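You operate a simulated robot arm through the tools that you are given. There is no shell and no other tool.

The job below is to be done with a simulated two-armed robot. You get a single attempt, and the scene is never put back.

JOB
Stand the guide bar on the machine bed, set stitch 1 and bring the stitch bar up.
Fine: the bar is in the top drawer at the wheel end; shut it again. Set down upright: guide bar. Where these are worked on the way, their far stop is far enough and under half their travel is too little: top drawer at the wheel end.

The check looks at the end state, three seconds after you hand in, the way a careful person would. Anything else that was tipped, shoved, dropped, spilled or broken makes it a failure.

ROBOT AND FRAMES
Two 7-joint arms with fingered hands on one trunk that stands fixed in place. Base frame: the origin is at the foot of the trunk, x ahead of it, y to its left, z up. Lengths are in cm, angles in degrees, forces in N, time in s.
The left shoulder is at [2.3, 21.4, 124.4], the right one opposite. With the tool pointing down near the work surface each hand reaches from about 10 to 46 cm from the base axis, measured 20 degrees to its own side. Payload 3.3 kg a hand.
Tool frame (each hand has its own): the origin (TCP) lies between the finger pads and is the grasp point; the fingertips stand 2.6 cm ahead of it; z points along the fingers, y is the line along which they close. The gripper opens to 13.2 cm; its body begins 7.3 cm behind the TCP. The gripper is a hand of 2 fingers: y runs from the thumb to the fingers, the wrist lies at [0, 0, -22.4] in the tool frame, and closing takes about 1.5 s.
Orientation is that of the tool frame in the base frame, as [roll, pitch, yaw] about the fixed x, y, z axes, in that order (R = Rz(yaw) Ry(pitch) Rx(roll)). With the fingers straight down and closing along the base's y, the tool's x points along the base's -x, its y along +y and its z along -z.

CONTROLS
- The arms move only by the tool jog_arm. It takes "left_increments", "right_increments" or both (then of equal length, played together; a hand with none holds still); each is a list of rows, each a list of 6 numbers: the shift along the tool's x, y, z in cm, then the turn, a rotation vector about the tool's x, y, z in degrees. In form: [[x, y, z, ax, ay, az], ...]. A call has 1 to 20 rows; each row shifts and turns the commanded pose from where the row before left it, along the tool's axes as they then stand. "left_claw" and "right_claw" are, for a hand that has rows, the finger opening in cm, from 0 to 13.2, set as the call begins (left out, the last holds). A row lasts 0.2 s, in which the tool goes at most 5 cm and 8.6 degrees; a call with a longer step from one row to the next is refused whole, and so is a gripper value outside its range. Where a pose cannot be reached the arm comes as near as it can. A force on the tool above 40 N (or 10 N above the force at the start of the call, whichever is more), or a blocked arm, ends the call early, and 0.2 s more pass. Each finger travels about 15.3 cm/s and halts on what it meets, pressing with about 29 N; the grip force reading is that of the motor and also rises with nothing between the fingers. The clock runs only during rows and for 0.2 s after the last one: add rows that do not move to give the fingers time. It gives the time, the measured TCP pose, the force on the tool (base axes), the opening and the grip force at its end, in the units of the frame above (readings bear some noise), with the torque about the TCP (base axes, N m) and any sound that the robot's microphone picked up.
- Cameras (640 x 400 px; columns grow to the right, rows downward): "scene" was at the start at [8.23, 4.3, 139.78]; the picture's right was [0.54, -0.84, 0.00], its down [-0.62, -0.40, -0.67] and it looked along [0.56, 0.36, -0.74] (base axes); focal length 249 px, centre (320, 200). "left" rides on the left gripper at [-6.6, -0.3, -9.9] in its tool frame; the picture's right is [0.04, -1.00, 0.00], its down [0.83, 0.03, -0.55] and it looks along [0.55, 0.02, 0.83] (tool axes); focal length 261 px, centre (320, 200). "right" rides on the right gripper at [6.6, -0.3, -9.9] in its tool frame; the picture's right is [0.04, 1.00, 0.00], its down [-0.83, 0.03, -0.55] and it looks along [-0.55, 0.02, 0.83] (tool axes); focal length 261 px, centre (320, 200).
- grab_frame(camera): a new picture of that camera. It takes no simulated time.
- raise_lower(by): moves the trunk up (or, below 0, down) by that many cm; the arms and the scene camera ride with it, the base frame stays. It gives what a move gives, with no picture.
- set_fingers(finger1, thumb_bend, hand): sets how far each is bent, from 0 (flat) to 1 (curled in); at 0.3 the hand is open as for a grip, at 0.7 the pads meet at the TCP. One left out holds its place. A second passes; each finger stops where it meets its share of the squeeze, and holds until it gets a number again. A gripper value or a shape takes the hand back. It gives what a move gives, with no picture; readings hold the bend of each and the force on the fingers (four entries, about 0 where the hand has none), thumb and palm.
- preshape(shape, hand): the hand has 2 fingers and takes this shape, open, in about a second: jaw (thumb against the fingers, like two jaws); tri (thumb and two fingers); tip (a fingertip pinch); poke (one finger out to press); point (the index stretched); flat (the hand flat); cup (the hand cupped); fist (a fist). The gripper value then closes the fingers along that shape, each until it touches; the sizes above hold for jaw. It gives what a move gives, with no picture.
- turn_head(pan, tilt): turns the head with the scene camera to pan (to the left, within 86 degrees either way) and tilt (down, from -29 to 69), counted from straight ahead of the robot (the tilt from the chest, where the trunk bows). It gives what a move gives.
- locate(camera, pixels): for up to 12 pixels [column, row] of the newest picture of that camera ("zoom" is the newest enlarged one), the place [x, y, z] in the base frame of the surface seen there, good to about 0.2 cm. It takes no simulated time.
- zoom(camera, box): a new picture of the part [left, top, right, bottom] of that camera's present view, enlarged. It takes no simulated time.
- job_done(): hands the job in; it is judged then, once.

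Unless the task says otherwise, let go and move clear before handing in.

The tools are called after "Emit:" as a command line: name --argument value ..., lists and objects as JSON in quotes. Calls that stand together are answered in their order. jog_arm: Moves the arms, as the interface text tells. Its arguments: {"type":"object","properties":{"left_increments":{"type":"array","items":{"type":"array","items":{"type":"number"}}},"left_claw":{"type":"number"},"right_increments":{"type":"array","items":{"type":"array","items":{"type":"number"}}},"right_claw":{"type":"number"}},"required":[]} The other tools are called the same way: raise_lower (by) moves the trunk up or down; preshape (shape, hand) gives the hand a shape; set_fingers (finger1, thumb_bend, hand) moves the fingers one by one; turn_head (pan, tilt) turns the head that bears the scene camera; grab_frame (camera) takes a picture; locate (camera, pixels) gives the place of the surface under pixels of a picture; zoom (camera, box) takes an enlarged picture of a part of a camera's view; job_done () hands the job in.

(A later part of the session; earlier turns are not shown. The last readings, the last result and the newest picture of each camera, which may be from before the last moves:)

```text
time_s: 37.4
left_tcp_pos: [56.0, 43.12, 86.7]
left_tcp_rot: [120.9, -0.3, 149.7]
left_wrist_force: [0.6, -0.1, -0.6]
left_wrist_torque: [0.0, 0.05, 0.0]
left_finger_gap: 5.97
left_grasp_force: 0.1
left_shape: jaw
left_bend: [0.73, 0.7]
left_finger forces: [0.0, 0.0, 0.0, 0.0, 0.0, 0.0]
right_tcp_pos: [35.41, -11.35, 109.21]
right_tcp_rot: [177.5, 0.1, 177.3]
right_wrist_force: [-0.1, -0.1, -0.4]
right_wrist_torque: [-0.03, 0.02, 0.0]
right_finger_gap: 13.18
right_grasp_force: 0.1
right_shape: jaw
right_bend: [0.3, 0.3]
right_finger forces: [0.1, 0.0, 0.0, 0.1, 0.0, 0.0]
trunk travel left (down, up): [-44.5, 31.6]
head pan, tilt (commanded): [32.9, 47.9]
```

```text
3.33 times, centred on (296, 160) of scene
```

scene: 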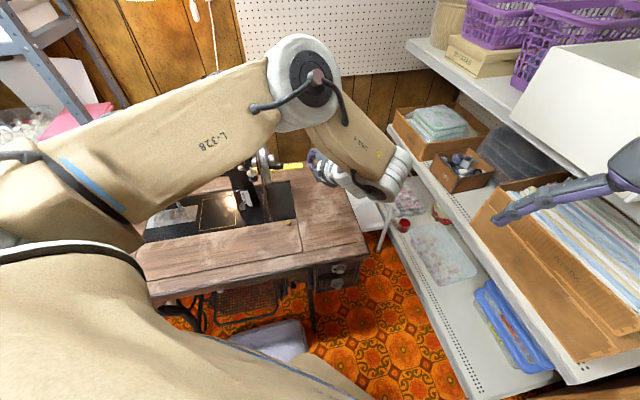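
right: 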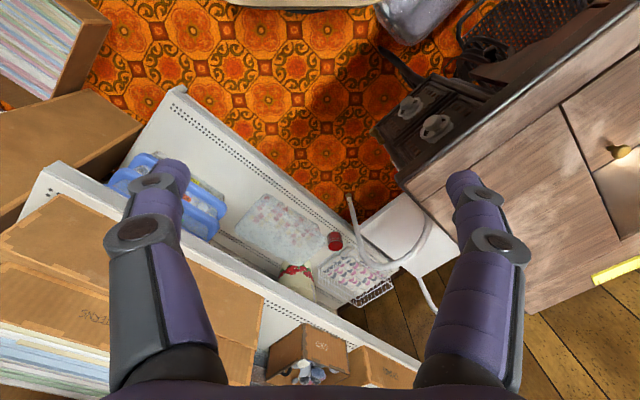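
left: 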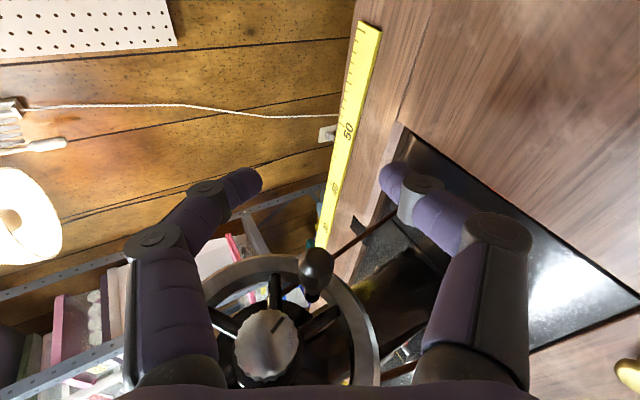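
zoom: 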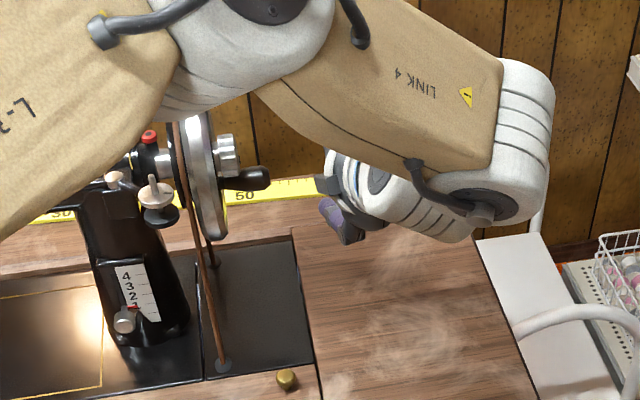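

The handle is lined up between the jaws at left pixel (315,265). I'll slide sideways toward it in steps.

Emit:
jog_arm --left_increments '[[1.9, 0.25, 0.43, 0, 0, 0], [1.9, 0.25, 0.43, 0, 0, 0]]'

Emit:
grab_frame --camera "left"

Emit:
zoom --camera "scene" --box '[230, 120, 326, 180]'

```text
time_s: 38.0
left_tcp_pos: [53.07, 45.84, 86.81]
left_tcp_rot: [120.8, -0.3, 149.7]
left_wrist_force: [1.0, -0.4, -0.7]
left_wrist_torque: [0.01, 0.0, 0.0]
left_finger_gap: 5.92
left_grasp_force: 0.1
left_shape: jaw
left_bend: [0.73, 0.7]
left_finger forces: [0.0, 0.0, 0.1, 0.0, 0.0, 0.1]
right_tcp_pos: [35.37, -11.42, 109.23]
right_tcp_rot: [177.4, 0.1, 177.4]
right_wrist_force: [-0.1, 0.1, -0.2]
right_wrist_torque: [0.0, -0.01, -0.02]
right_finger_gap: 13.18
right_grasp_force: 0.1
right_shape: jaw
right_bend: [0.3, 0.3]
right_finger forces: [0.1, 0.0, 0.1, 0.0, 0.0, 0.0]
trunk travel left (down, up): [-44.5, 31.6]
head pan, tilt (commanded): [32.9, 47.9]
```

```text
taken
```

left: 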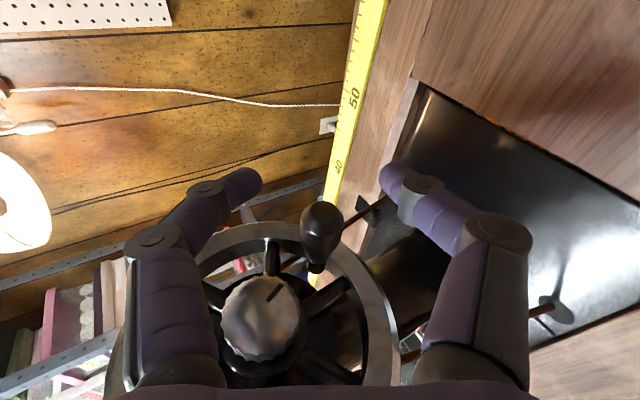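

```text
6.67 times, centred on (278, 150) of scene
```

zoom: 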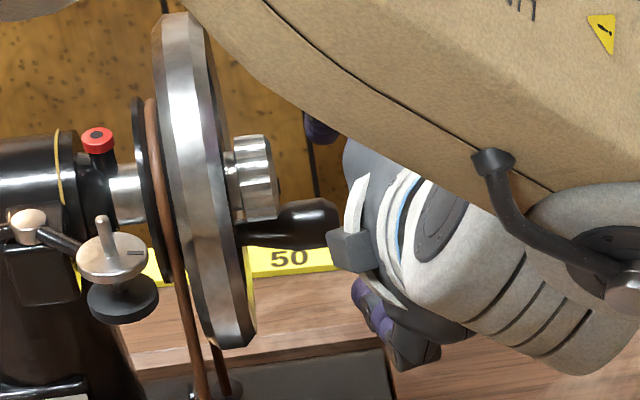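

A dark box on the hand is close to the handle end at zoom (350,245). I'll measure whether it actually is near the handle or the wheel.

Emit:
locate --camera "zoom" --pixels '[[345, 250], [330, 235], [350, 205], [385, 160], [370, 300], [430, 350], [320, 125], [330, 215], [355, 185], [270, 180]]'

Emit:
zoom --camera "left" --box '[200, 160, 440, 310]'

```text
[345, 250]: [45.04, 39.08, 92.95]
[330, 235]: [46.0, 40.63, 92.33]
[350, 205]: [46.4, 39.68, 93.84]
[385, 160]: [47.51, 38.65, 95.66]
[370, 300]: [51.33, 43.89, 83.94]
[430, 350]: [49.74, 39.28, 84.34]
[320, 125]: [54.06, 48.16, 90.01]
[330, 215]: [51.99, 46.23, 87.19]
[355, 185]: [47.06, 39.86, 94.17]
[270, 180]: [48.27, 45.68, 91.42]
```

```text
2.67 times, centred on (320, 235) of left
```

zoom: 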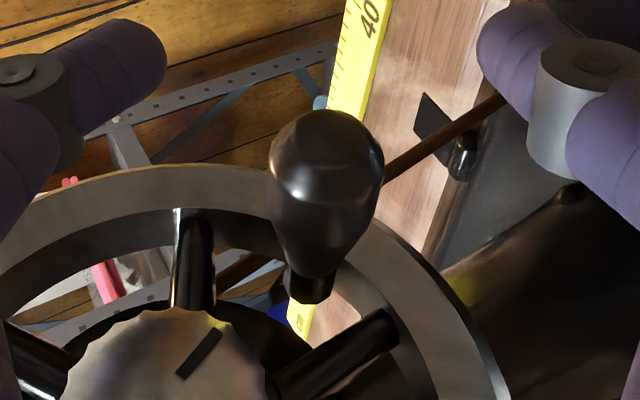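

The box stays about 2 cm clear of the rim, so the approach is fine. I'll slide the last 1.5 cm and close gently on the handle.

Emit:
jog_arm --left_increments '[[0.75, 0.1, 0.17, 0, 0, 0], [0.7, 0.1, 0.15, 0, 0, 0]]'

Emit:
jog_arm --left_increments '[[0, 0, 0, 0, 0, 0], [0, 0, 0, 0, 0, 0], [0, 0, 0, 0, 0, 0], [0, 0, 0, 0, 0, 0], [0, 0, 0, 0, 0, 0], [0, 0, 0, 0, 0, 0]]' --left_claw 1.2

Emit:
grab_frame --camera "left"

Emit:
zoom --camera "scene" --box '[230, 120, 326, 180]'

```text
time_s: 38.6
left_tcp_pos: [52.15, 46.97, 86.86]
left_tcp_rot: [120.8, -0.2, 149.7]
left_wrist_force: [0.0, 0.3, 0.8]
left_wrist_torque: [-0.01, -0.01, 0.03]
left_finger_gap: 5.95
left_grasp_force: 0.1
left_shape: jaw
left_bend: [0.73, 0.7]
left_finger forces: [0.0, 0.0, 0.0, 0.1, 0.1, 0.0]
right_tcp_pos: [35.38, -11.45, 109.21]
right_tcp_rot: [177.4, 0.0, 177.4]
right_wrist_force: [-0.1, -0.8, -0.4]
right_wrist_torque: [0.0, -0.04, 0.01]
right_finger_gap: 13.19
right_grasp_force: 0.1
right_shape: jaw
right_bend: [0.3, 0.3]
right_finger forces: [0.0, 0.0, 0.0, 0.1, 0.0, 0.0]
trunk travel left (down, up): [-44.5, 31.6]
head pan, tilt (commanded): [32.9, 47.9]
```

```text
time_s: 40.0
left_tcp_pos: [52.06, 46.94, 86.89]
left_tcp_rot: [120.9, -0.2, 149.7]
left_wrist_force: [-0.2, -0.2, -1.3]
left_wrist_torque: [0.02, -0.01, 0.02]
left_finger_gap: 1.27
left_grasp_force: 0.1
left_shape: jaw
left_bend: [0.72, 0.7]
left_finger forces: [0.1, 0.0, 0.0, 0.0, 0.2, 0.1]
right_tcp_pos: [35.25, -11.47, 109.19]
right_tcp_rot: [177.3, 0.1, 177.4]
right_wrist_force: [0.1, 0.3, 0.3]
right_wrist_torque: [-0.02, 0.02, -0.01]
right_finger_gap: 13.19
right_grasp_force: 0.0
right_shape: jaw
right_bend: [0.3, 0.3]
right_finger forces: [0.0, 0.0, 0.0, 0.1, 0.1, 0.0]
trunk travel left (down, up): [-44.5, 31.6]
head pan, tilt (commanded): [32.9, 47.9]
```

```text
taken
```

left: 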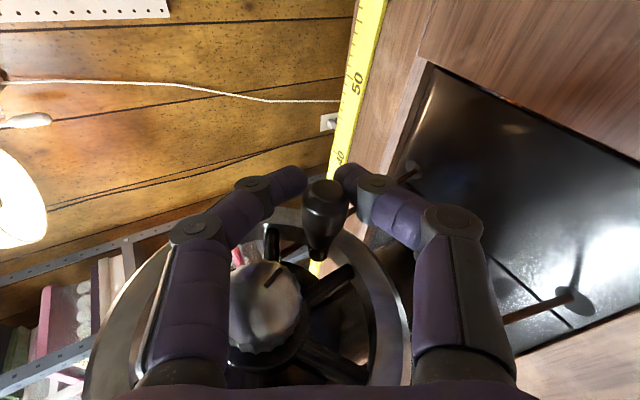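

```text
6.67 times, centred on (278, 150) of scene
```

zoom: 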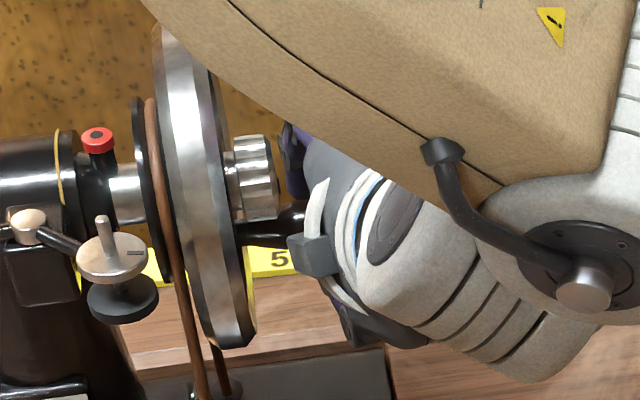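

The gap closed to 1.27 cm with no grip force, so the handle may be sitting behind the pads. I'll zoom in on it.

Emit:
zoom --camera "left" --box '[250, 140, 410, 260]'

Emit:
locate --camera "zoom" --pixels '[[310, 190], [300, 300], [180, 160], [410, 150], [150, 220], [520, 250], [390, 240], [230, 240]]'

```text
3.33 times, centred on (330, 200) of left
```

zoom: 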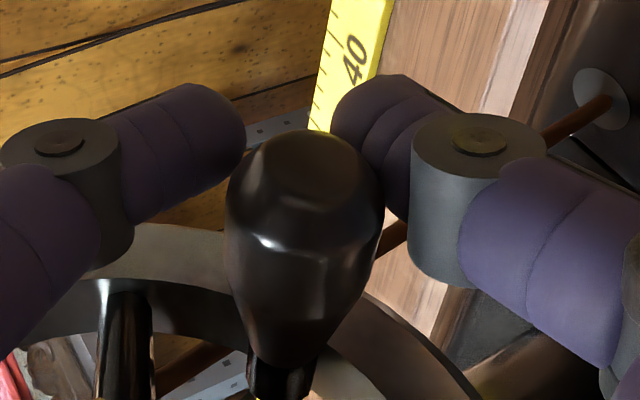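

```text
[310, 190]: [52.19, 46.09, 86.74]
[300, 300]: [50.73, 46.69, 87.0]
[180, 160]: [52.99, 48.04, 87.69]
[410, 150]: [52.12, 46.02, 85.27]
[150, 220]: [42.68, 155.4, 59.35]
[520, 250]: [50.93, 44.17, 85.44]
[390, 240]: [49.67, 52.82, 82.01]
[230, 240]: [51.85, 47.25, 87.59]
```

The handle is caged between the angled fingertips, with the pads not quite squeezing it. I'll close fully to get a firm hold.

Emit:
jog_arm --left_increments '[[0, 0, 0, 0, 0, 0], [0, 0, 0, 0, 0, 0], [0, 0, 0, 0, 0, 0]]' --left_claw 0

Emit:
zoom --camera "left" --box '[250, 140, 410, 260]'

```text
time_s: 40.8
left_tcp_pos: [52.13, 46.87, 86.66]
left_tcp_rot: [121.0, -0.3, 149.7]
left_wrist_force: [2.0, 3.2, -8.6]
left_wrist_torque: [0.02, 0.01, -0.02]
left_finger_gap: 0.0
left_grasp_force: 29.2
left_shape: jaw
left_bend: [0.66, 0.73]
left_finger forces: [22.7, 0.0, 0.0, 0.0, 27.9, 0.0]
right_tcp_pos: [35.41, -11.28, 109.21]
right_tcp_rot: [177.6, 0.1, 177.4]
right_wrist_force: [-0.1, 0.6, 0.3]
right_wrist_torque: [0.02, 0.03, -0.02]
right_finger_gap: 13.18
right_grasp_force: 0.0
right_shape: jaw
right_bend: [0.3, 0.3]
right_finger forces: [0.0, 0.1, 0.1, 0.0, 0.0, 0.1]
trunk travel left (down, up): [-44.5, 31.6]
head pan, tilt (commanded): [32.9, 47.9]
```

```text
3.33 times, centred on (330, 200) of left
```

zoom: 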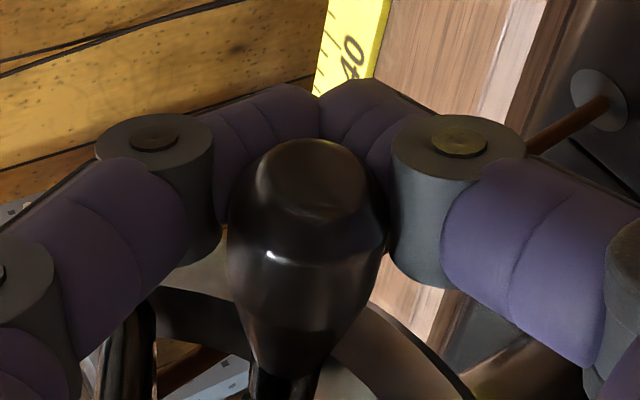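

Now both fingers hold the handle firmly (22.7 and 27.9 N). I'll carry it along its circle, first 40° toward the back and up.

Emit:
jog_arm --left_increments '[[-0.17, 0.674, 0.356, 0, 0, 0], [-0.147, 0.725, 0.224, 0, 0, 0], [-0.124, 0.758, 0.103, 0, 0, 0], [-0.096, 0.773, -0.028, 0, 0, 0]]'

Emit:
grab_frame --camera "left"

Emit:
grab_frame --camera "scene"

Emit:
zoom --camera "scene" --box '[130, 160, 226, 220]'

```text
time_s: 41.8
left_tcp_pos: [53.59, 48.46, 88.85]
left_tcp_rot: [120.8, -0.3, 149.6]
left_wrist_force: [10.4, 9.0, -5.1]
left_wrist_torque: [-0.02, -0.02, -0.04]
left_finger_gap: 0.0
left_grasp_force: 29.0
left_shape: jaw
left_bend: [0.65, 0.73]
left_finger forces: [30.3, 0.0, 0.0, 0.1, 25.5, 0.1]
right_tcp_pos: [35.41, -11.43, 109.08]
right_tcp_rot: [177.5, 0.1, 177.3]
right_wrist_force: [-0.8, 0.3, 0.3]
right_wrist_torque: [-0.02, 0.03, -0.01]
right_finger_gap: 13.16
right_grasp_force: 0.0
right_shape: jaw
right_bend: [0.3, 0.3]
right_finger forces: [0.0, 0.0, 0.0, 0.0, 0.0, 0.0]
trunk travel left (down, up): [-44.5, 31.6]
head pan, tilt (commanded): [32.9, 47.9]
```

```text
taken
```

left: 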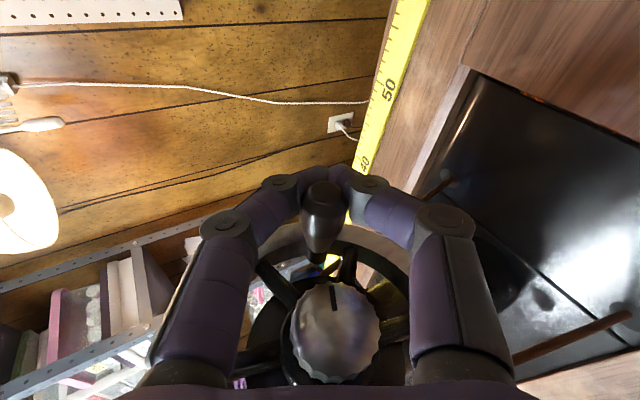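

```text
taken
```

scene: 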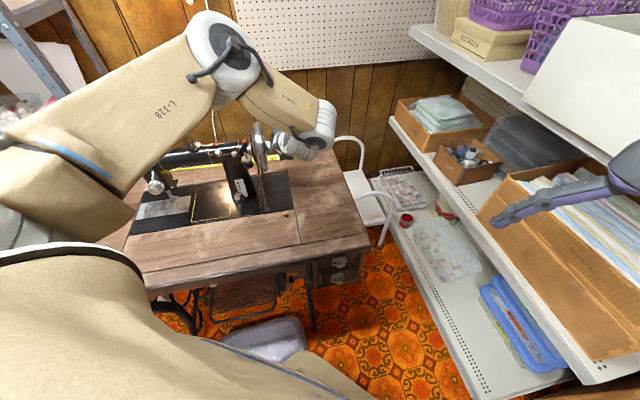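

```text
6.67 times, centred on (178, 190) of scene
```

zoom: 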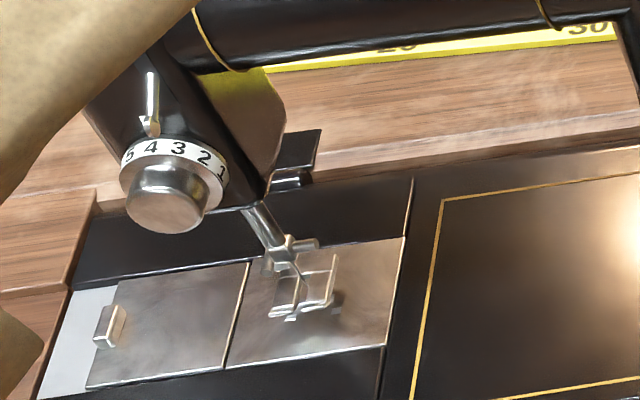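

The wheel turned about 40° (hub mark now vertical at left pixel 333,300) and the needle clamp has risen; the bed is still flat. I'll continue round the circle.

Emit:
jog_arm --left_increments '[[-0.089, 0.801, -0.079, 0, 0, 0], [-0.056, 0.772, -0.207, 0, 0, 0], [0, 0.667, -0.404, 0, 0, 0], [0.038, 0.581, -0.511, 0, 0, 0]]'

Emit:
grab_frame --camera "left"

Emit:
zoom --camera "scene" --box '[130, 160, 226, 220]'

```text
time_s: 42.8
left_tcp_pos: [53.96, 48.82, 91.91]
left_tcp_rot: [120.8, -0.2, 149.6]
left_wrist_force: [2.2, 3.4, -0.2]
left_wrist_torque: [0.01, -0.01, 0.0]
left_finger_gap: 0.0
left_grasp_force: 29.0
left_shape: jaw
left_bend: [0.65, 0.72]
left_finger forces: [0.0, 0.0, 0.0, 0.0, 0.0, 0.0]
right_tcp_pos: [35.42, -11.4, 109.22]
right_tcp_rot: [177.5, 0.2, 177.5]
right_wrist_force: [-0.1, -1.0, 0.5]
right_wrist_torque: [-0.01, 0.0, 0.0]
right_finger_gap: 13.19
right_grasp_force: 0.0
right_shape: jaw
right_bend: [0.3, 0.3]
right_finger forces: [0.1, 0.0, 0.0, 0.1, 0.1, 0.0]
trunk travel left (down, up): [-44.5, 31.6]
head pan, tilt (commanded): [32.9, 47.9]
```

```text
taken
```

left: 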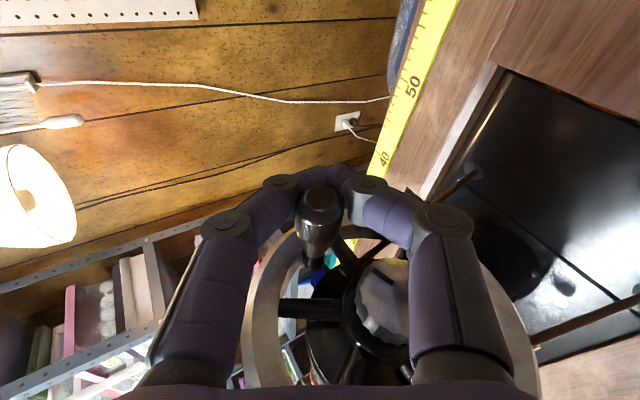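

```text
6.67 times, centred on (178, 190) of scene
```

zoom: 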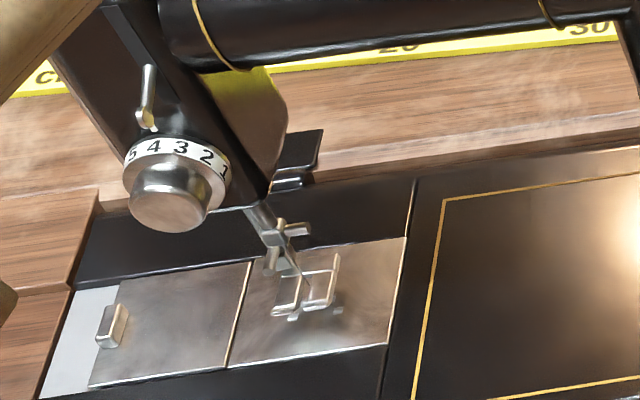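

The needle bar keeps rising and forces are small. Continuing toward the top.

Emit:
jog_arm --left_increments '[[0.071, 0.483, -0.599, 0, 0, 0], [0.101, 0.381, -0.673, 0, 0, 0], [0.129, 0.25, -0.719, 0, 0, 0], [0.152, 0.128, -0.749, 0, 0, 0]]'

Emit:
grab_frame --camera "left"

Emit:
zoom --camera "scene" --box '[130, 160, 226, 220]'

```text
time_s: 43.8
left_tcp_pos: [52.59, 47.43, 94.51]
left_tcp_rot: [120.8, -0.3, 149.7]
left_wrist_force: [-0.2, 1.0, -0.3]
left_wrist_torque: [-0.01, 0.01, 0.02]
left_finger_gap: 0.01
left_grasp_force: 29.0
left_shape: jaw
left_bend: [0.65, 0.72]
left_finger forces: [0.0, 0.0, 0.1, 0.0, 0.2, 0.1]
right_tcp_pos: [35.35, -11.52, 109.23]
right_tcp_rot: [177.5, 0.1, 177.4]
right_wrist_force: [0.0, 0.6, 0.8]
right_wrist_torque: [-0.04, 0.01, -0.02]
right_finger_gap: 13.17
right_grasp_force: 0.1
right_shape: jaw
right_bend: [0.3, 0.3]
right_finger forces: [0.0, 0.0, 0.0, 0.1, 0.0, 0.0]
trunk travel left (down, up): [-44.5, 31.6]
head pan, tilt (commanded): [32.9, 47.9]
```

```text
taken
```

left: 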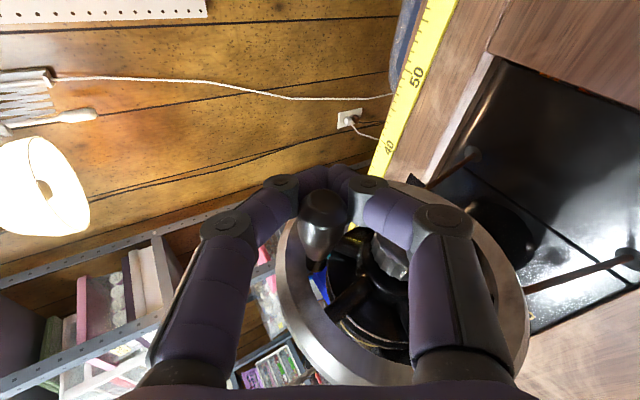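

```text
6.67 times, centred on (178, 190) of scene
```

zoom: 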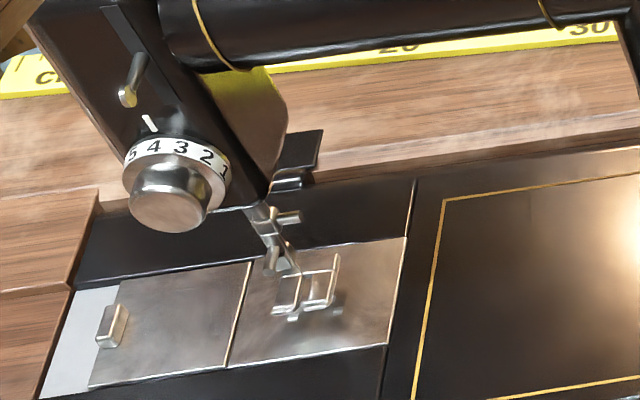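

The needle clamp is still rising (now at zoom 275,215). I'll take the crank to near the top.

Emit:
jog_arm --left_increments '[[0.172, -0.006, -0.76, 0, 0, 0], [0.185, -0.143, -0.735, 0, 0, 0], [0.195, -0.275, -0.703, 0, 0, 0]]'

Emit:
grab_frame --camera "left"

Emit:
zoom --camera "scene" --box '[130, 160, 226, 220]'

Emit:
locate --camera "zoom" --pixels '[[270, 225], [290, 218], [272, 258], [285, 250]]'

```text
time_s: 44.6
left_tcp_pos: [51.3, 46.03, 95.19]
left_tcp_rot: [120.8, -0.4, 149.8]
left_wrist_force: [0.8, -0.2, -1.9]
left_wrist_torque: [-0.01, -0.03, 0.02]
left_finger_gap: 0.0
left_grasp_force: 28.9
left_shape: jaw
left_bend: [0.65, 0.72]
left_finger forces: [0.1, 0.0, 0.1, 0.0, 0.8, 0.1]
right_tcp_pos: [35.34, -11.48, 109.27]
right_tcp_rot: [177.5, 0.2, 177.4]
right_wrist_force: [0.2, 0.1, 0.6]
right_wrist_torque: [0.03, 0.01, -0.01]
right_finger_gap: 13.19
right_grasp_force: 0.1
right_shape: jaw
right_bend: [0.3, 0.3]
right_finger forces: [0.1, 0.1, 0.0, 0.0, 0.0, 0.0]
trunk travel left (down, up): [-44.5, 31.6]
head pan, tilt (commanded): [32.9, 47.9]
```

```text
taken
```

left: 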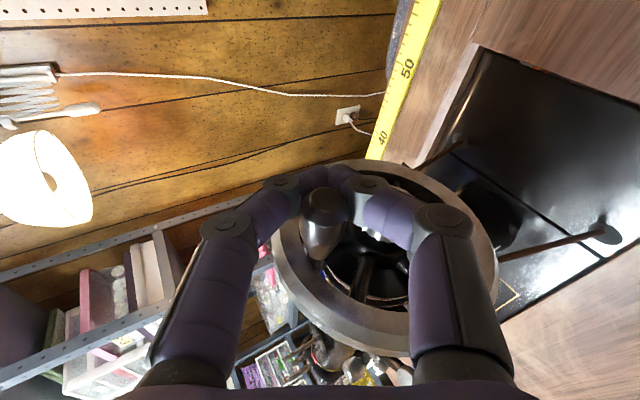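

```text
6.67 times, centred on (178, 190) of scene
```

zoom: 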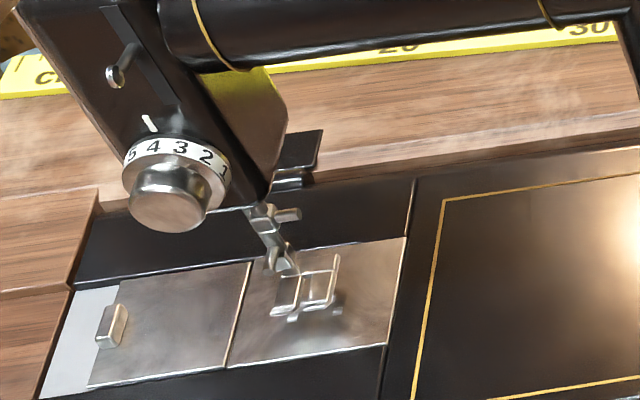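

```text
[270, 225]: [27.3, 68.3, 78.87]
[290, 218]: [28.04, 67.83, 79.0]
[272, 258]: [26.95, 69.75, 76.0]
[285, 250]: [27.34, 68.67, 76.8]
```

The needle clamp has risen to z≈79 and its motion fits a sinusoid peaking with the crank at the very top. I'll measure the crank's actual position to finish exactly at the top.

Emit:
zoom --camera "left" --box '[250, 150, 410, 270]'

Emit:
locate --camera "zoom" --pixels '[[300, 180], [300, 220], [260, 220], [340, 220], [290, 300], [420, 150], [180, 160], [560, 380], [480, 330]]'

```text
3.33 times, centred on (330, 210) of left
```

zoom: 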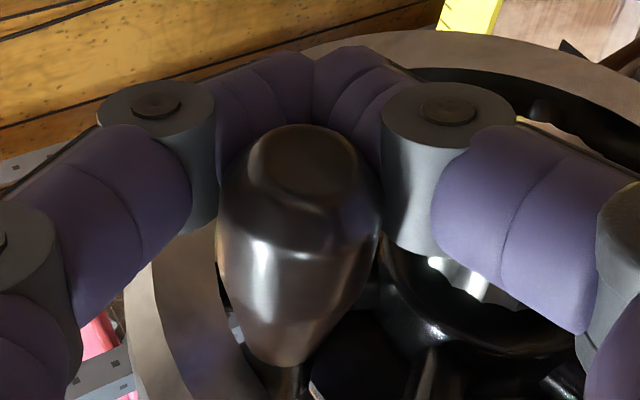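

```text
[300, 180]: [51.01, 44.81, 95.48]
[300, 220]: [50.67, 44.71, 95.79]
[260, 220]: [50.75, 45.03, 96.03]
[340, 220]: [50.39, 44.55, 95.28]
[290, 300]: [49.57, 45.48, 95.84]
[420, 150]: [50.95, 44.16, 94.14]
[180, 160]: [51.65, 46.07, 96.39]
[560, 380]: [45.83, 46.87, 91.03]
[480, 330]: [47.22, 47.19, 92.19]
```

The handle cap is at V≈67.8, z≈95.4, i.e. within a couple of degrees of straight up over the hub. I'll release and slide off the handle end.

Emit:
jog_arm --left_increments '[[0, 0, 0, 0, 0, 0], [0, 0, 0, 0, 0, 0], [0, 0, 0, 0, 0, 0]]' --left_claw 5

Emit:
jog_arm --left_increments '[[-1.45, -0.19, -0.33, 0, 0, 0], [-2.9, -0.39, -0.66, 0, 0, 0], [-2.9, -0.39, -0.66, 0, 0, 0]]'

Emit:
grab_frame --camera "left"

Emit:
zoom --camera "scene" --box '[130, 160, 226, 220]'

```text
time_s: 45.4
left_tcp_pos: [51.07, 46.04, 95.2]
left_tcp_rot: [120.7, -0.3, 149.7]
left_wrist_force: [-0.6, 1.0, 0.2]
left_wrist_torque: [0.02, -0.01, 0.0]
left_finger_gap: 4.94
left_grasp_force: 0.2
left_shape: jaw
left_bend: [0.74, 0.7]
left_finger forces: [0.1, 0.1, 0.0, 0.0, 0.0, 0.0]
right_tcp_pos: [35.39, -11.46, 109.3]
right_tcp_rot: [177.4, 0.1, 177.4]
right_wrist_force: [-0.3, 0.6, -0.3]
right_wrist_torque: [0.01, 0.01, 0.0]
right_finger_gap: 13.16
right_grasp_force: 0.0
right_shape: jaw
right_bend: [0.3, 0.3]
right_finger forces: [0.0, 0.0, 0.0, 0.0, 0.1, 0.0]
trunk travel left (down, up): [-44.5, 31.6]
head pan, tilt (commanded): [32.9, 47.9]
```

```text
time_s: 46.2
left_tcp_pos: [56.37, 40.69, 95.18]
left_tcp_rot: [120.8, -0.3, 149.7]
left_wrist_force: [-0.6, 0.6, 0.4]
left_wrist_torque: [0.02, -0.02, 0.01]
left_finger_gap: 4.96
left_grasp_force: 0.1
left_shape: jaw
left_bend: [0.74, 0.7]
left_finger forces: [0.0, 0.0, 0.0, 0.0, 0.0, 0.0]
right_tcp_pos: [35.29, -11.46, 109.2]
right_tcp_rot: [177.4, 0.1, 177.4]
right_wrist_force: [-0.2, 0.2, 0.2]
right_wrist_torque: [0.0, -0.02, 0.03]
right_finger_gap: 13.18
right_grasp_force: 0.1
right_shape: jaw
right_bend: [0.3, 0.3]
right_finger forces: [0.1, 0.0, 0.0, 0.1, 0.0, 0.0]
trunk travel left (down, up): [-44.5, 31.6]
head pan, tilt (commanded): [32.9, 47.9]
```

```text
taken
```

left: 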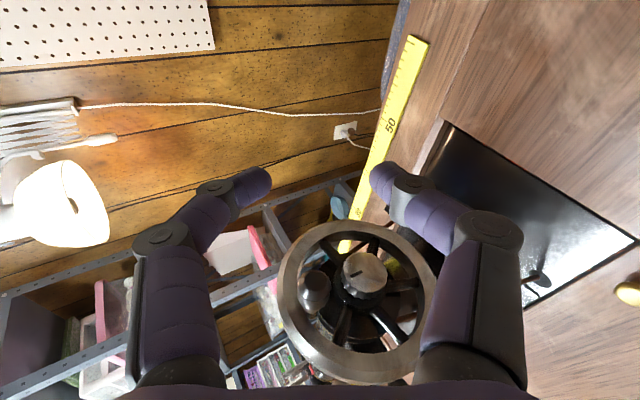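

```text
6.67 times, centred on (178, 190) of scene
```

zoom: 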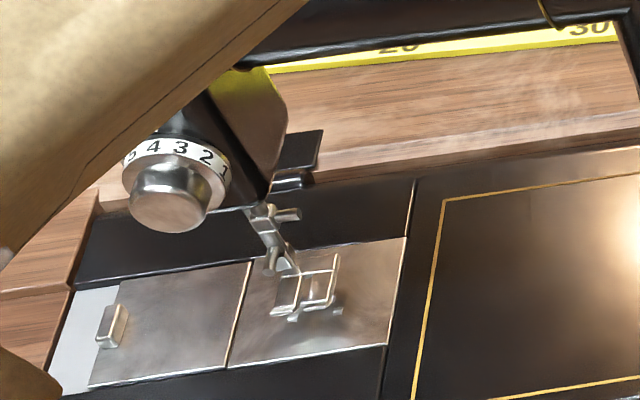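

The wheel stayed put after release. I'll measure the crank's angle precisely now that it's in the open.

Emit:
zoom --camera "left" --box '[260, 210, 450, 390]'

Emit:
locate --camera "left" --pixels '[[317, 280], [313, 287], [320, 290], [308, 285], [363, 265], [365, 273], [425, 295], [290, 280], [355, 230], [330, 360]]'

```text
2.22 times, centred on (355, 300) of left
```

zoom: 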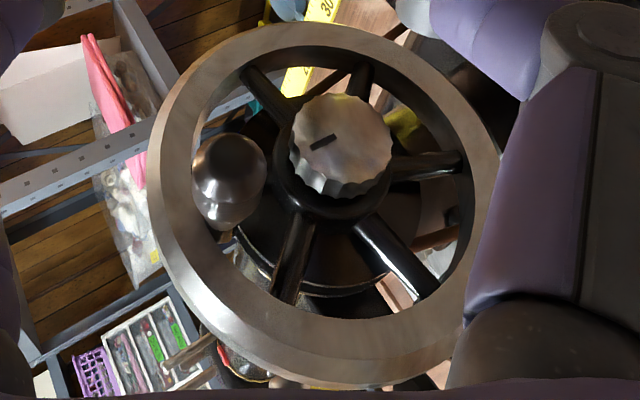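

```text
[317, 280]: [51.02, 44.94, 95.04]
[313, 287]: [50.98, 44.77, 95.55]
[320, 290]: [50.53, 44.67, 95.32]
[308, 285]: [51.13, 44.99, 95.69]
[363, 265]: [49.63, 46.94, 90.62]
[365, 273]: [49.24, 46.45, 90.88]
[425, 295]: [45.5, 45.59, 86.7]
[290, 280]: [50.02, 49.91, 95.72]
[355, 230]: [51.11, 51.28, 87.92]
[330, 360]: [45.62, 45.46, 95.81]
```

The crank is at about 93°, so the needle bar is within 0.2% of its top. Now I'll withdraw the left hand, unrolling it the way it came.

Emit:
jog_arm --left_increments '[[1.09, -2.11, -3.58, 0, 0, 0], [1.09, -2.11, -3.58, 0, 0, 0], [0, 0, 0, 0, 0, -8.2], [0, 0, 0, 0, 0, -8.2], [0, 0, 0, 0, 0, -8.2], [0, 0, 0, 0, 0, -8.2], [0, 0, 0, 0, 0, -8.2], [0, 0, 0, 0, 0, -8.2], [0, 0, 0, 0, 0, -8.2], [0, 0, 0, 0, 0, -8.2], [0, 0, 0, 0, 0, -8.2], [0, 0, 0, 0, 0, -8.2], [0, 0, 0, 0, 0, -8.2]]'

Emit:
grab_frame --camera "scene"

```text
time_s: 49.0
left_tcp_pos: [50.26, 34.47, 95.1]
left_tcp_rot: [180.0, 59.2, -120.1]
left_wrist_force: [0.8, -0.7, 0.5]
left_wrist_torque: [-0.01, -0.03, 0.02]
left_finger_gap: 5.0
left_grasp_force: 0.1
left_shape: jaw
left_bend: [0.74, 0.7]
left_finger forces: [0.1, 0.0, 0.0, 0.0, 0.1, 0.1]
right_tcp_pos: [35.33, -11.47, 109.27]
right_tcp_rot: [177.3, 0.1, 177.4]
right_wrist_force: [0.1, -0.4, 0.1]
right_wrist_torque: [-0.01, 0.0, -0.01]
right_finger_gap: 13.2
right_grasp_force: 0.0
right_shape: jaw
right_bend: [0.3, 0.3]
right_finger forces: [0.0, 0.0, 0.0, 0.0, 0.1, 0.0]
trunk travel left (down, up): [-44.5, 31.6]
head pan, tilt (commanded): [32.9, 47.9]
```

```text
taken
```

scene: 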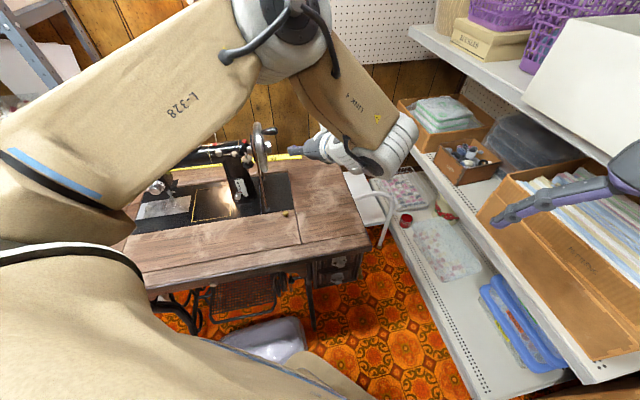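

The left hand is unrolled. I'll untilt, yaw back, and then park it to the left in front of the machine.

Emit:
jog_arm --left_increments '[[0, 0, 0, 0, 7.3, 0], [0, 0, 0, 0, 7.3, 0], [0, 0, 0, 0, 7.3, 0], [0, 0, 0, 0, 7.3, 0], [0, 0, 0, 4, 0, 6.93], [0, 0, 0, 4, 0, 6.93], [0, 0, 0, 4, 0, 6.93], [0, 0, 0, 4, 0, 6.93], [0, 0, 0, 4, 0, 6.93]]'

```text
time_s: 51.0
left_tcp_pos: [50.31, 34.66, 95.26]
left_tcp_rot: [179.9, 30.1, -160.5]
left_wrist_force: [-0.5, 0.4, -0.3]
left_wrist_torque: [-0.03, 0.0, 0.02]
left_finger_gap: 4.97
left_grasp_force: 0.1
left_shape: jaw
left_bend: [0.74, 0.7]
left_finger forces: [0.0, 0.1, 0.0, 0.0, 0.1, 0.0]
right_tcp_pos: [35.24, -11.39, 109.24]
right_tcp_rot: [177.4, 0.0, 177.3]
right_wrist_force: [0.0, 0.7, 0.9]
right_wrist_torque: [-0.01, 0.04, -0.06]
right_finger_gap: 13.19
right_grasp_force: 0.0
right_shape: jaw
right_bend: [0.3, 0.3]
right_finger forces: [0.0, 0.1, 0.1, 0.0, 0.0, 0.0]
trunk travel left (down, up): [-44.5, 31.6]
head pan, tilt (commanded): [32.9, 47.9]
```

The hand is at yaw 20°, tilt 30°. I'll back off, stand it vertical and slide left to park.

Emit:
jog_arm --left_increments '[[3.14, -1.69, -1.81, 0, 0, 0], [3.14, -1.69, -1.81, 0, 0, 0], [0, 0, 0, 0, 7.5, 0], [0, 0, 0, 0, 7.5, 0], [0, 0, 0, 0, 7.5, 0], [0, 0, 0, 0, 7.5, 0], [1.69, 3.62, 0, 0, 0, 0], [1.69, 3.62, 0, 0, 0, 0], [1.69, 3.62, 0, 0, 0, 0], [1.69, 3.62, 0, 0, 0, 0], [1.69, 3.62, 0, 0, 0, 0]]'

Emit:
grab_frame --camera "scene"

Emit:
grab_frame --camera "right"

```text
time_s: 53.4
left_tcp_pos: [30.5, 43.04, 95.2]
left_tcp_rot: [179.9, -0.2, -160.1]
left_wrist_force: [0.1, -0.2, 0.4]
left_wrist_torque: [0.02, -0.03, 0.0]
left_finger_gap: 4.96
left_grasp_force: 0.0
left_shape: jaw
left_bend: [0.74, 0.7]
left_finger forces: [0.1, 0.0, 0.1, 0.0, 0.1, 0.0]
right_tcp_pos: [35.26, -11.38, 109.24]
right_tcp_rot: [177.4, 0.1, 177.3]
right_wrist_force: [0.5, -0.5, 0.2]
right_wrist_torque: [0.0, 0.01, 0.0]
right_finger_gap: 13.18
right_grasp_force: 0.1
right_shape: jaw
right_bend: [0.3, 0.3]
right_finger forces: [0.1, 0.0, 0.0, 0.0, 0.1, 0.1]
trunk travel left (down, up): [-44.5, 31.6]
head pan, tilt (commanded): [32.9, 47.9]
```

```text
taken
```

scene: 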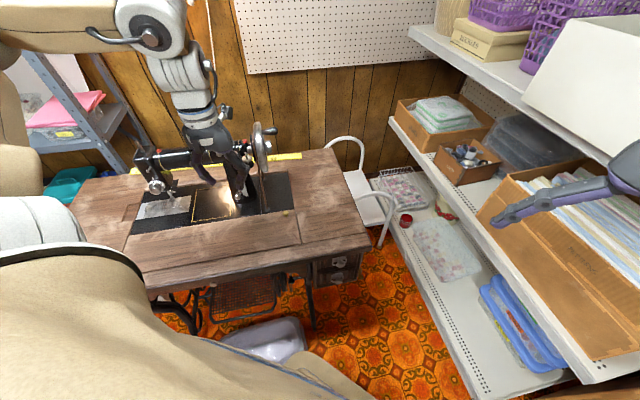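

```text
taken
```

right: 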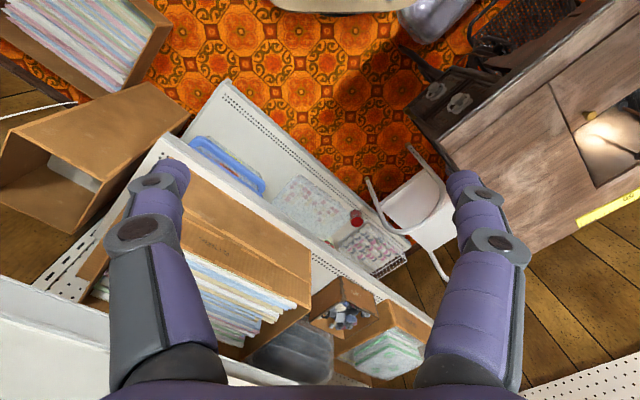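

Left hand is parked vertical at (30.5,43,95). Next is the drawer with the right hand: I'll lower the trunk 12 cm and bring the right hand over in front of the drawers, turning it to face them.

Emit:
raise_lower --by -12

Emit:
jog_arm --right_increments '[[0.64, 3.74, 2.62, 0, 0, 0], [0.64, 3.74, 2.62, 0, 0, 0], [0.64, 3.74, 2.62, 0, 0, 0], [0.64, 3.74, 2.62, 0, 0, 0], [0.64, 3.74, 2.62, 0, 0, 0], [0, 0, 0, 0, 0, -7.9], [0, 0, 0, 0, 0, -7.9], [0, 0, 0, 0, 0, -7.9], [0, 0, 0, 0, 0, -7.9], [0, 0, 0, 0, 0, -7.9], [0, 0, 0, 0, 0, -7.9]]' --right_claw 7

Emit:
grab_frame --camera "right"

Emit:
grab_frame --camera "scene"

```text
time_s: 54.9
left_tcp_pos: [30.63, 43.08, 83.25]
left_tcp_rot: [179.9, -0.1, -160.2]
left_wrist_force: [0.6, -0.2, -0.4]
left_wrist_torque: [0.01, -0.02, 0.0]
left_finger_gap: 4.98
left_grasp_force: 0.1
left_shape: jaw
left_bend: [0.74, 0.7]
left_finger forces: [0.1, 0.0, 0.1, 0.1, 0.0, 0.1]
right_tcp_pos: [35.33, -11.48, 97.26]
right_tcp_rot: [177.5, 0.2, 177.4]
right_wrist_force: [0.4, -0.1, 0.8]
right_wrist_torque: [0.0, 0.05, 0.02]
right_finger_gap: 13.18
right_grasp_force: 0.0
right_shape: jaw
right_bend: [0.3, 0.3]
right_finger forces: [0.0, 0.1, 0.0, 0.0, 0.0, 0.0]
trunk travel left (down, up): [-32.5, 43.6]
head pan, tilt (commanded): [32.9, 47.9]
```

```text
time_s: 57.5
left_tcp_pos: [30.57, 43.07, 83.3]
left_tcp_rot: [179.9, -0.1, -160.2]
left_wrist_force: [-0.4, 0.3, -0.8]
left_wrist_torque: [0.03, 0.03, -0.01]
left_finger_gap: 4.97
left_grasp_force: 0.0
left_shape: jaw
left_bend: [0.74, 0.7]
left_finger forces: [0.0, 0.0, 0.0, 0.0, 0.1, 0.0]
right_tcp_pos: [36.02, 4.94, 86.0]
right_tcp_rot: [176.7, 3.1, -140.6]
right_wrist_force: [0.3, 0.5, -0.5]
right_wrist_torque: [0.01, 0.03, -0.02]
right_finger_gap: 7.04
right_grasp_force: 0.1
right_shape: jaw
right_bend: [0.72, 0.7]
right_finger forces: [0.1, 0.0, 0.1, 0.0, 0.1, 0.1]
right hand out of reach, approached as far as the arm can: row 5
trunk travel left (down, up): [-32.5, 43.6]
head pan, tilt (commanded): [32.9, 47.9]
stopped in row 11 (right hand): the arm was blocked; the commanded pose is now the measured one
```

```text
taken
```

right: 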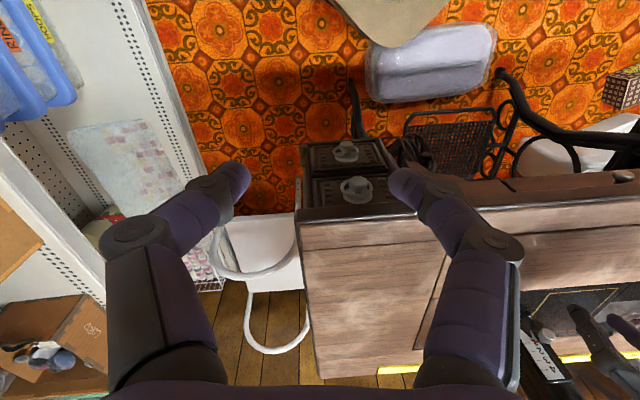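

```text
taken
```

scene: 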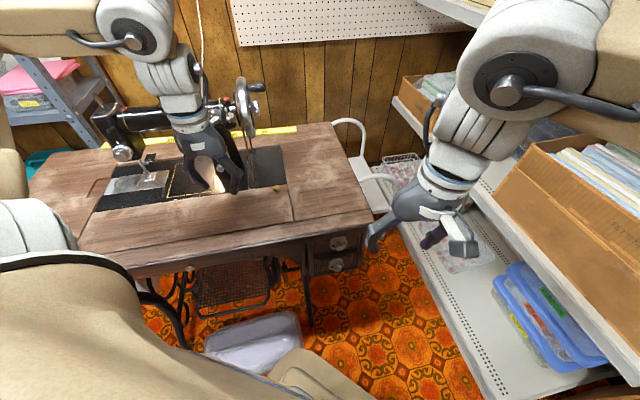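

The right hand was "blocked" on the last turn and stopped at (36,4.9,86). I'll look toward the right arm to see whether its elbow is near the shelf.

Emit:
turn_head --pan -25 --tilt 35

Emit:
grab_frame --camera "scene"

```text
time_s: 58.7
left_tcp_pos: [30.56, 43.16, 83.19]
left_tcp_rot: [180.0, -0.2, -160.2]
left_wrist_force: [0.3, 0.7, 0.7]
left_wrist_torque: [0.01, 0.0, 0.02]
left_finger_gap: 4.97
left_grasp_force: 0.1
left_shape: jaw
left_bend: [0.74, 0.7]
left_finger forces: [0.0, 0.0, 0.1, 0.0, 0.0, 0.1]
right_tcp_pos: [36.03, 5.0, 86.02]
right_tcp_rot: [176.7, 3.2, -140.6]
right_wrist_force: [-0.2, -0.3, 0.2]
right_wrist_torque: [-0.01, 0.02, -0.01]
right_finger_gap: 7.05
right_grasp_force: 0.0
right_shape: jaw
right_bend: [0.72, 0.7]
right_finger forces: [0.0, 0.0, 0.1, 0.1, 0.0, 0.0]
trunk travel left (down, up): [-32.5, 43.6]
head pan, tilt (commanded): [-25.0, 35.0]
```

```text
taken
```

scene: 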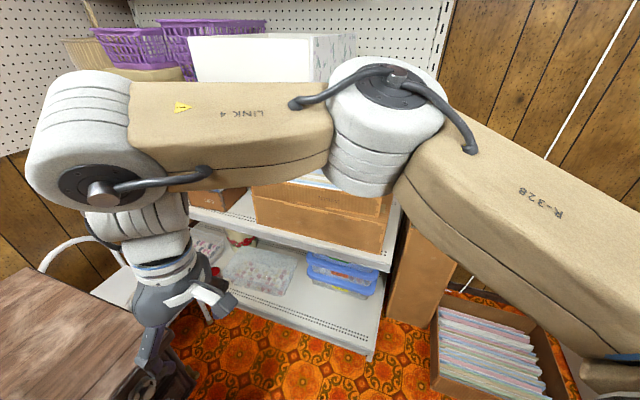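

The elbow at (390,120) appears close in front of the upper shelf's white box. I'll measure the distance.

Emit:
locate --camera "scene" --pixels '[[385, 75], [350, 120], [360, 180], [420, 110], [270, 60], [340, 55], [200, 90], [150, 75], [300, 200], [380, 215], [300, 100], [100, 100]]'

Emit:
zoom --camera "scene" --box '[200, 20, 460, 220]'

```text
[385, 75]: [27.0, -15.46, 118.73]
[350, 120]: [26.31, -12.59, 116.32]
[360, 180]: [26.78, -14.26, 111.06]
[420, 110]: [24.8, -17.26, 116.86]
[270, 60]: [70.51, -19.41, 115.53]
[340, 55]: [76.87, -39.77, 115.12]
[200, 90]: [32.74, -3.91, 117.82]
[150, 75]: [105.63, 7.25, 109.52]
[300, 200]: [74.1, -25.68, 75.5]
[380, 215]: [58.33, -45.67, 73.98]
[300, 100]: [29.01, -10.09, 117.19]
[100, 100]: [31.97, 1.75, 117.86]
```

```text
2.00 times, centred on (330, 120) of scene
```

zoom: 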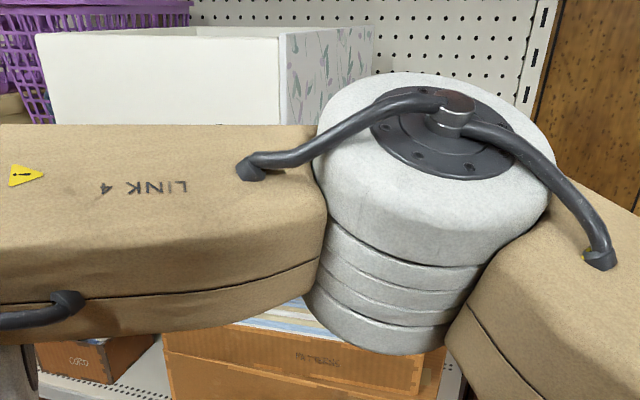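

The elbow is nowhere near the shelf (shelf starts at x≈70), so this was only a wrist joint limit at that yaw. I'll back the yaw off a little and tilt the right hand toward the drawer while lowering it.

Emit:
jog_arm --right_increments '[[0, 0, 0, 3.3, 0, 7.4], [0.12, 0, 2.2, 0, -8, 0], [0.43, 0, 2.16, 0, -8, 0], [0.72, 0, 2.08, 0, -8, 0], [1.0, 0, 1.96, 0, -8, 0], [1.27, 0, 1.8, 0, -8, 0]]'

Emit:
turn_head --pan 15 --tilt 52

Emit:
grab_frame --camera "scene"

Emit:
grab_frame --camera "right"

```text
time_s: 60.1
left_tcp_pos: [30.58, 42.97, 83.23]
left_tcp_rot: [179.9, -0.1, -160.2]
left_wrist_force: [-0.1, -0.1, -0.1]
left_wrist_torque: [-0.03, 0.03, -0.01]
left_finger_gap: 4.95
left_grasp_force: 0.1
left_shape: jaw
left_bend: [0.74, 0.7]
left_finger forces: [0.1, 0.1, 0.0, 0.1, 0.0, 0.0]
right_tcp_pos: [35.72, 5.14, 74.84]
right_tcp_rot: [179.6, 42.9, -147.8]
right_wrist_force: [-0.4, 0.1, -0.7]
right_wrist_torque: [0.0, 0.0, 0.02]
right_finger_gap: 7.0
right_grasp_force: 0.0
right_shape: jaw
right_bend: [0.72, 0.7]
right_finger forces: [0.0, 0.1, 0.0, 0.1, 0.0, 0.1]
trunk travel left (down, up): [-32.5, 43.6]
head pan, tilt (commanded): [-25.0, 35.0]
```

```text
time_s: 61.2
left_tcp_pos: [30.61, 43.15, 83.28]
left_tcp_rot: [179.8, -0.2, -160.2]
left_wrist_force: [0.5, -0.2, -0.4]
left_wrist_torque: [-0.01, 0.01, -0.02]
left_finger_gap: 4.95
left_grasp_force: 0.0
left_shape: jaw
left_bend: [0.74, 0.7]
left_finger forces: [0.0, 0.1, 0.1, 0.0, 0.0, 0.0]
right_tcp_pos: [35.73, 5.05, 75.0]
right_tcp_rot: [179.7, 42.9, -147.8]
right_wrist_force: [0.5, -0.8, -0.1]
right_wrist_torque: [0.03, -0.02, 0.01]
right_finger_gap: 7.05
right_grasp_force: 0.0
right_shape: jaw
right_bend: [0.72, 0.7]
right_finger forces: [0.1, 0.0, 0.1, 0.0, 0.0, 0.0]
trunk travel left (down, up): [-32.5, 43.6]
head pan, tilt (commanded): [15.0, 52.0]
```

```text
taken
```

scene: 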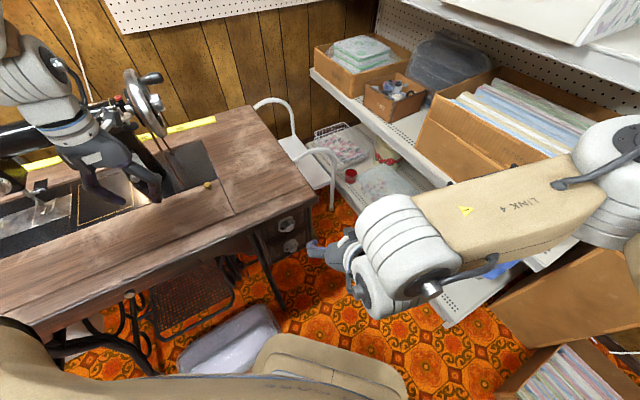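

```text
taken
```

right: 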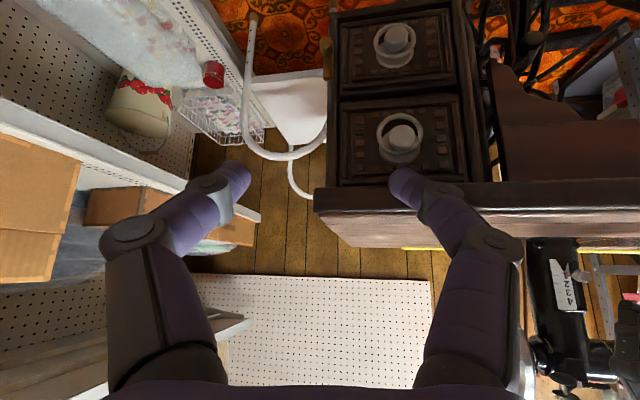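

The right camera now faces the drawers (its picture is upside-down): the top drawer's knob is at (402,135), beneath the table edge at row 200. I'll measure the knob and the edge.

Emit:
zoom --camera "right" --box '[320, 80, 480, 220]'

Emit:
locate --camera "zoom" --pixels '[[335, 240], [330, 195], [315, 290], [230, 220], [415, 200], [345, 270], [400, 450], [150, 420], [500, 250], [330, 370], [335, 120], [290, 240]]'

```text
2.86 times, centred on (400, 150) of right
```

zoom: 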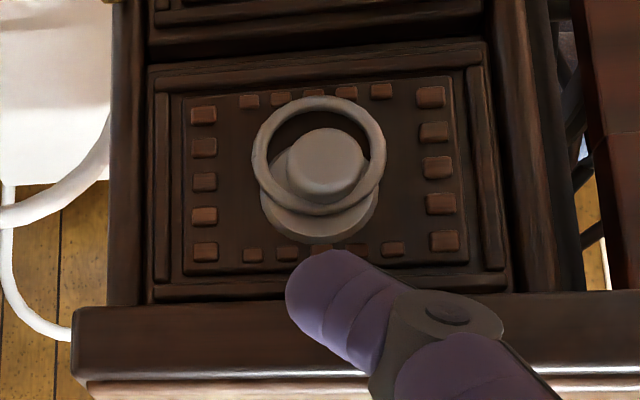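

```text
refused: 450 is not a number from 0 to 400
```

The zoom clearly shows the knob (325,165) with its ring, below the table edge strip at rows 310-380. I'll locate those points.

Emit:
locate --camera "zoom" --pixels '[[325, 165], [310, 165], [345, 165], [325, 190], [325, 135], [258, 165], [383, 165], [320, 100], [330, 225], [150, 340], [250, 310], [420, 220]]'

Emit:
locate --camera "right" --pixels '[[402, 40], [402, 180], [330, 205], [480, 200], [350, 235], [340, 120], [460, 120]]'

```text
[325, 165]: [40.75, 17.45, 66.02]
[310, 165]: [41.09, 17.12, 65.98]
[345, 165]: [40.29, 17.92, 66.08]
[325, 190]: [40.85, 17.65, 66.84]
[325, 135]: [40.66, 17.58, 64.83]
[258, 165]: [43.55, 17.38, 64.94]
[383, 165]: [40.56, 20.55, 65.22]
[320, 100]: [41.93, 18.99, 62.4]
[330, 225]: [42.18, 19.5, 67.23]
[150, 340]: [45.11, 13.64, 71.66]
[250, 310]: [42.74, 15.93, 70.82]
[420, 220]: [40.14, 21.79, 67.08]
```

```text
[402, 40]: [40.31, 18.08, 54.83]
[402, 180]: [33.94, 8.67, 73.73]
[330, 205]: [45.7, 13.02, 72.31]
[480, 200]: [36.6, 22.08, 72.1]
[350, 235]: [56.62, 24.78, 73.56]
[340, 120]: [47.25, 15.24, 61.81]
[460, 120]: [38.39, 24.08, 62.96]
```

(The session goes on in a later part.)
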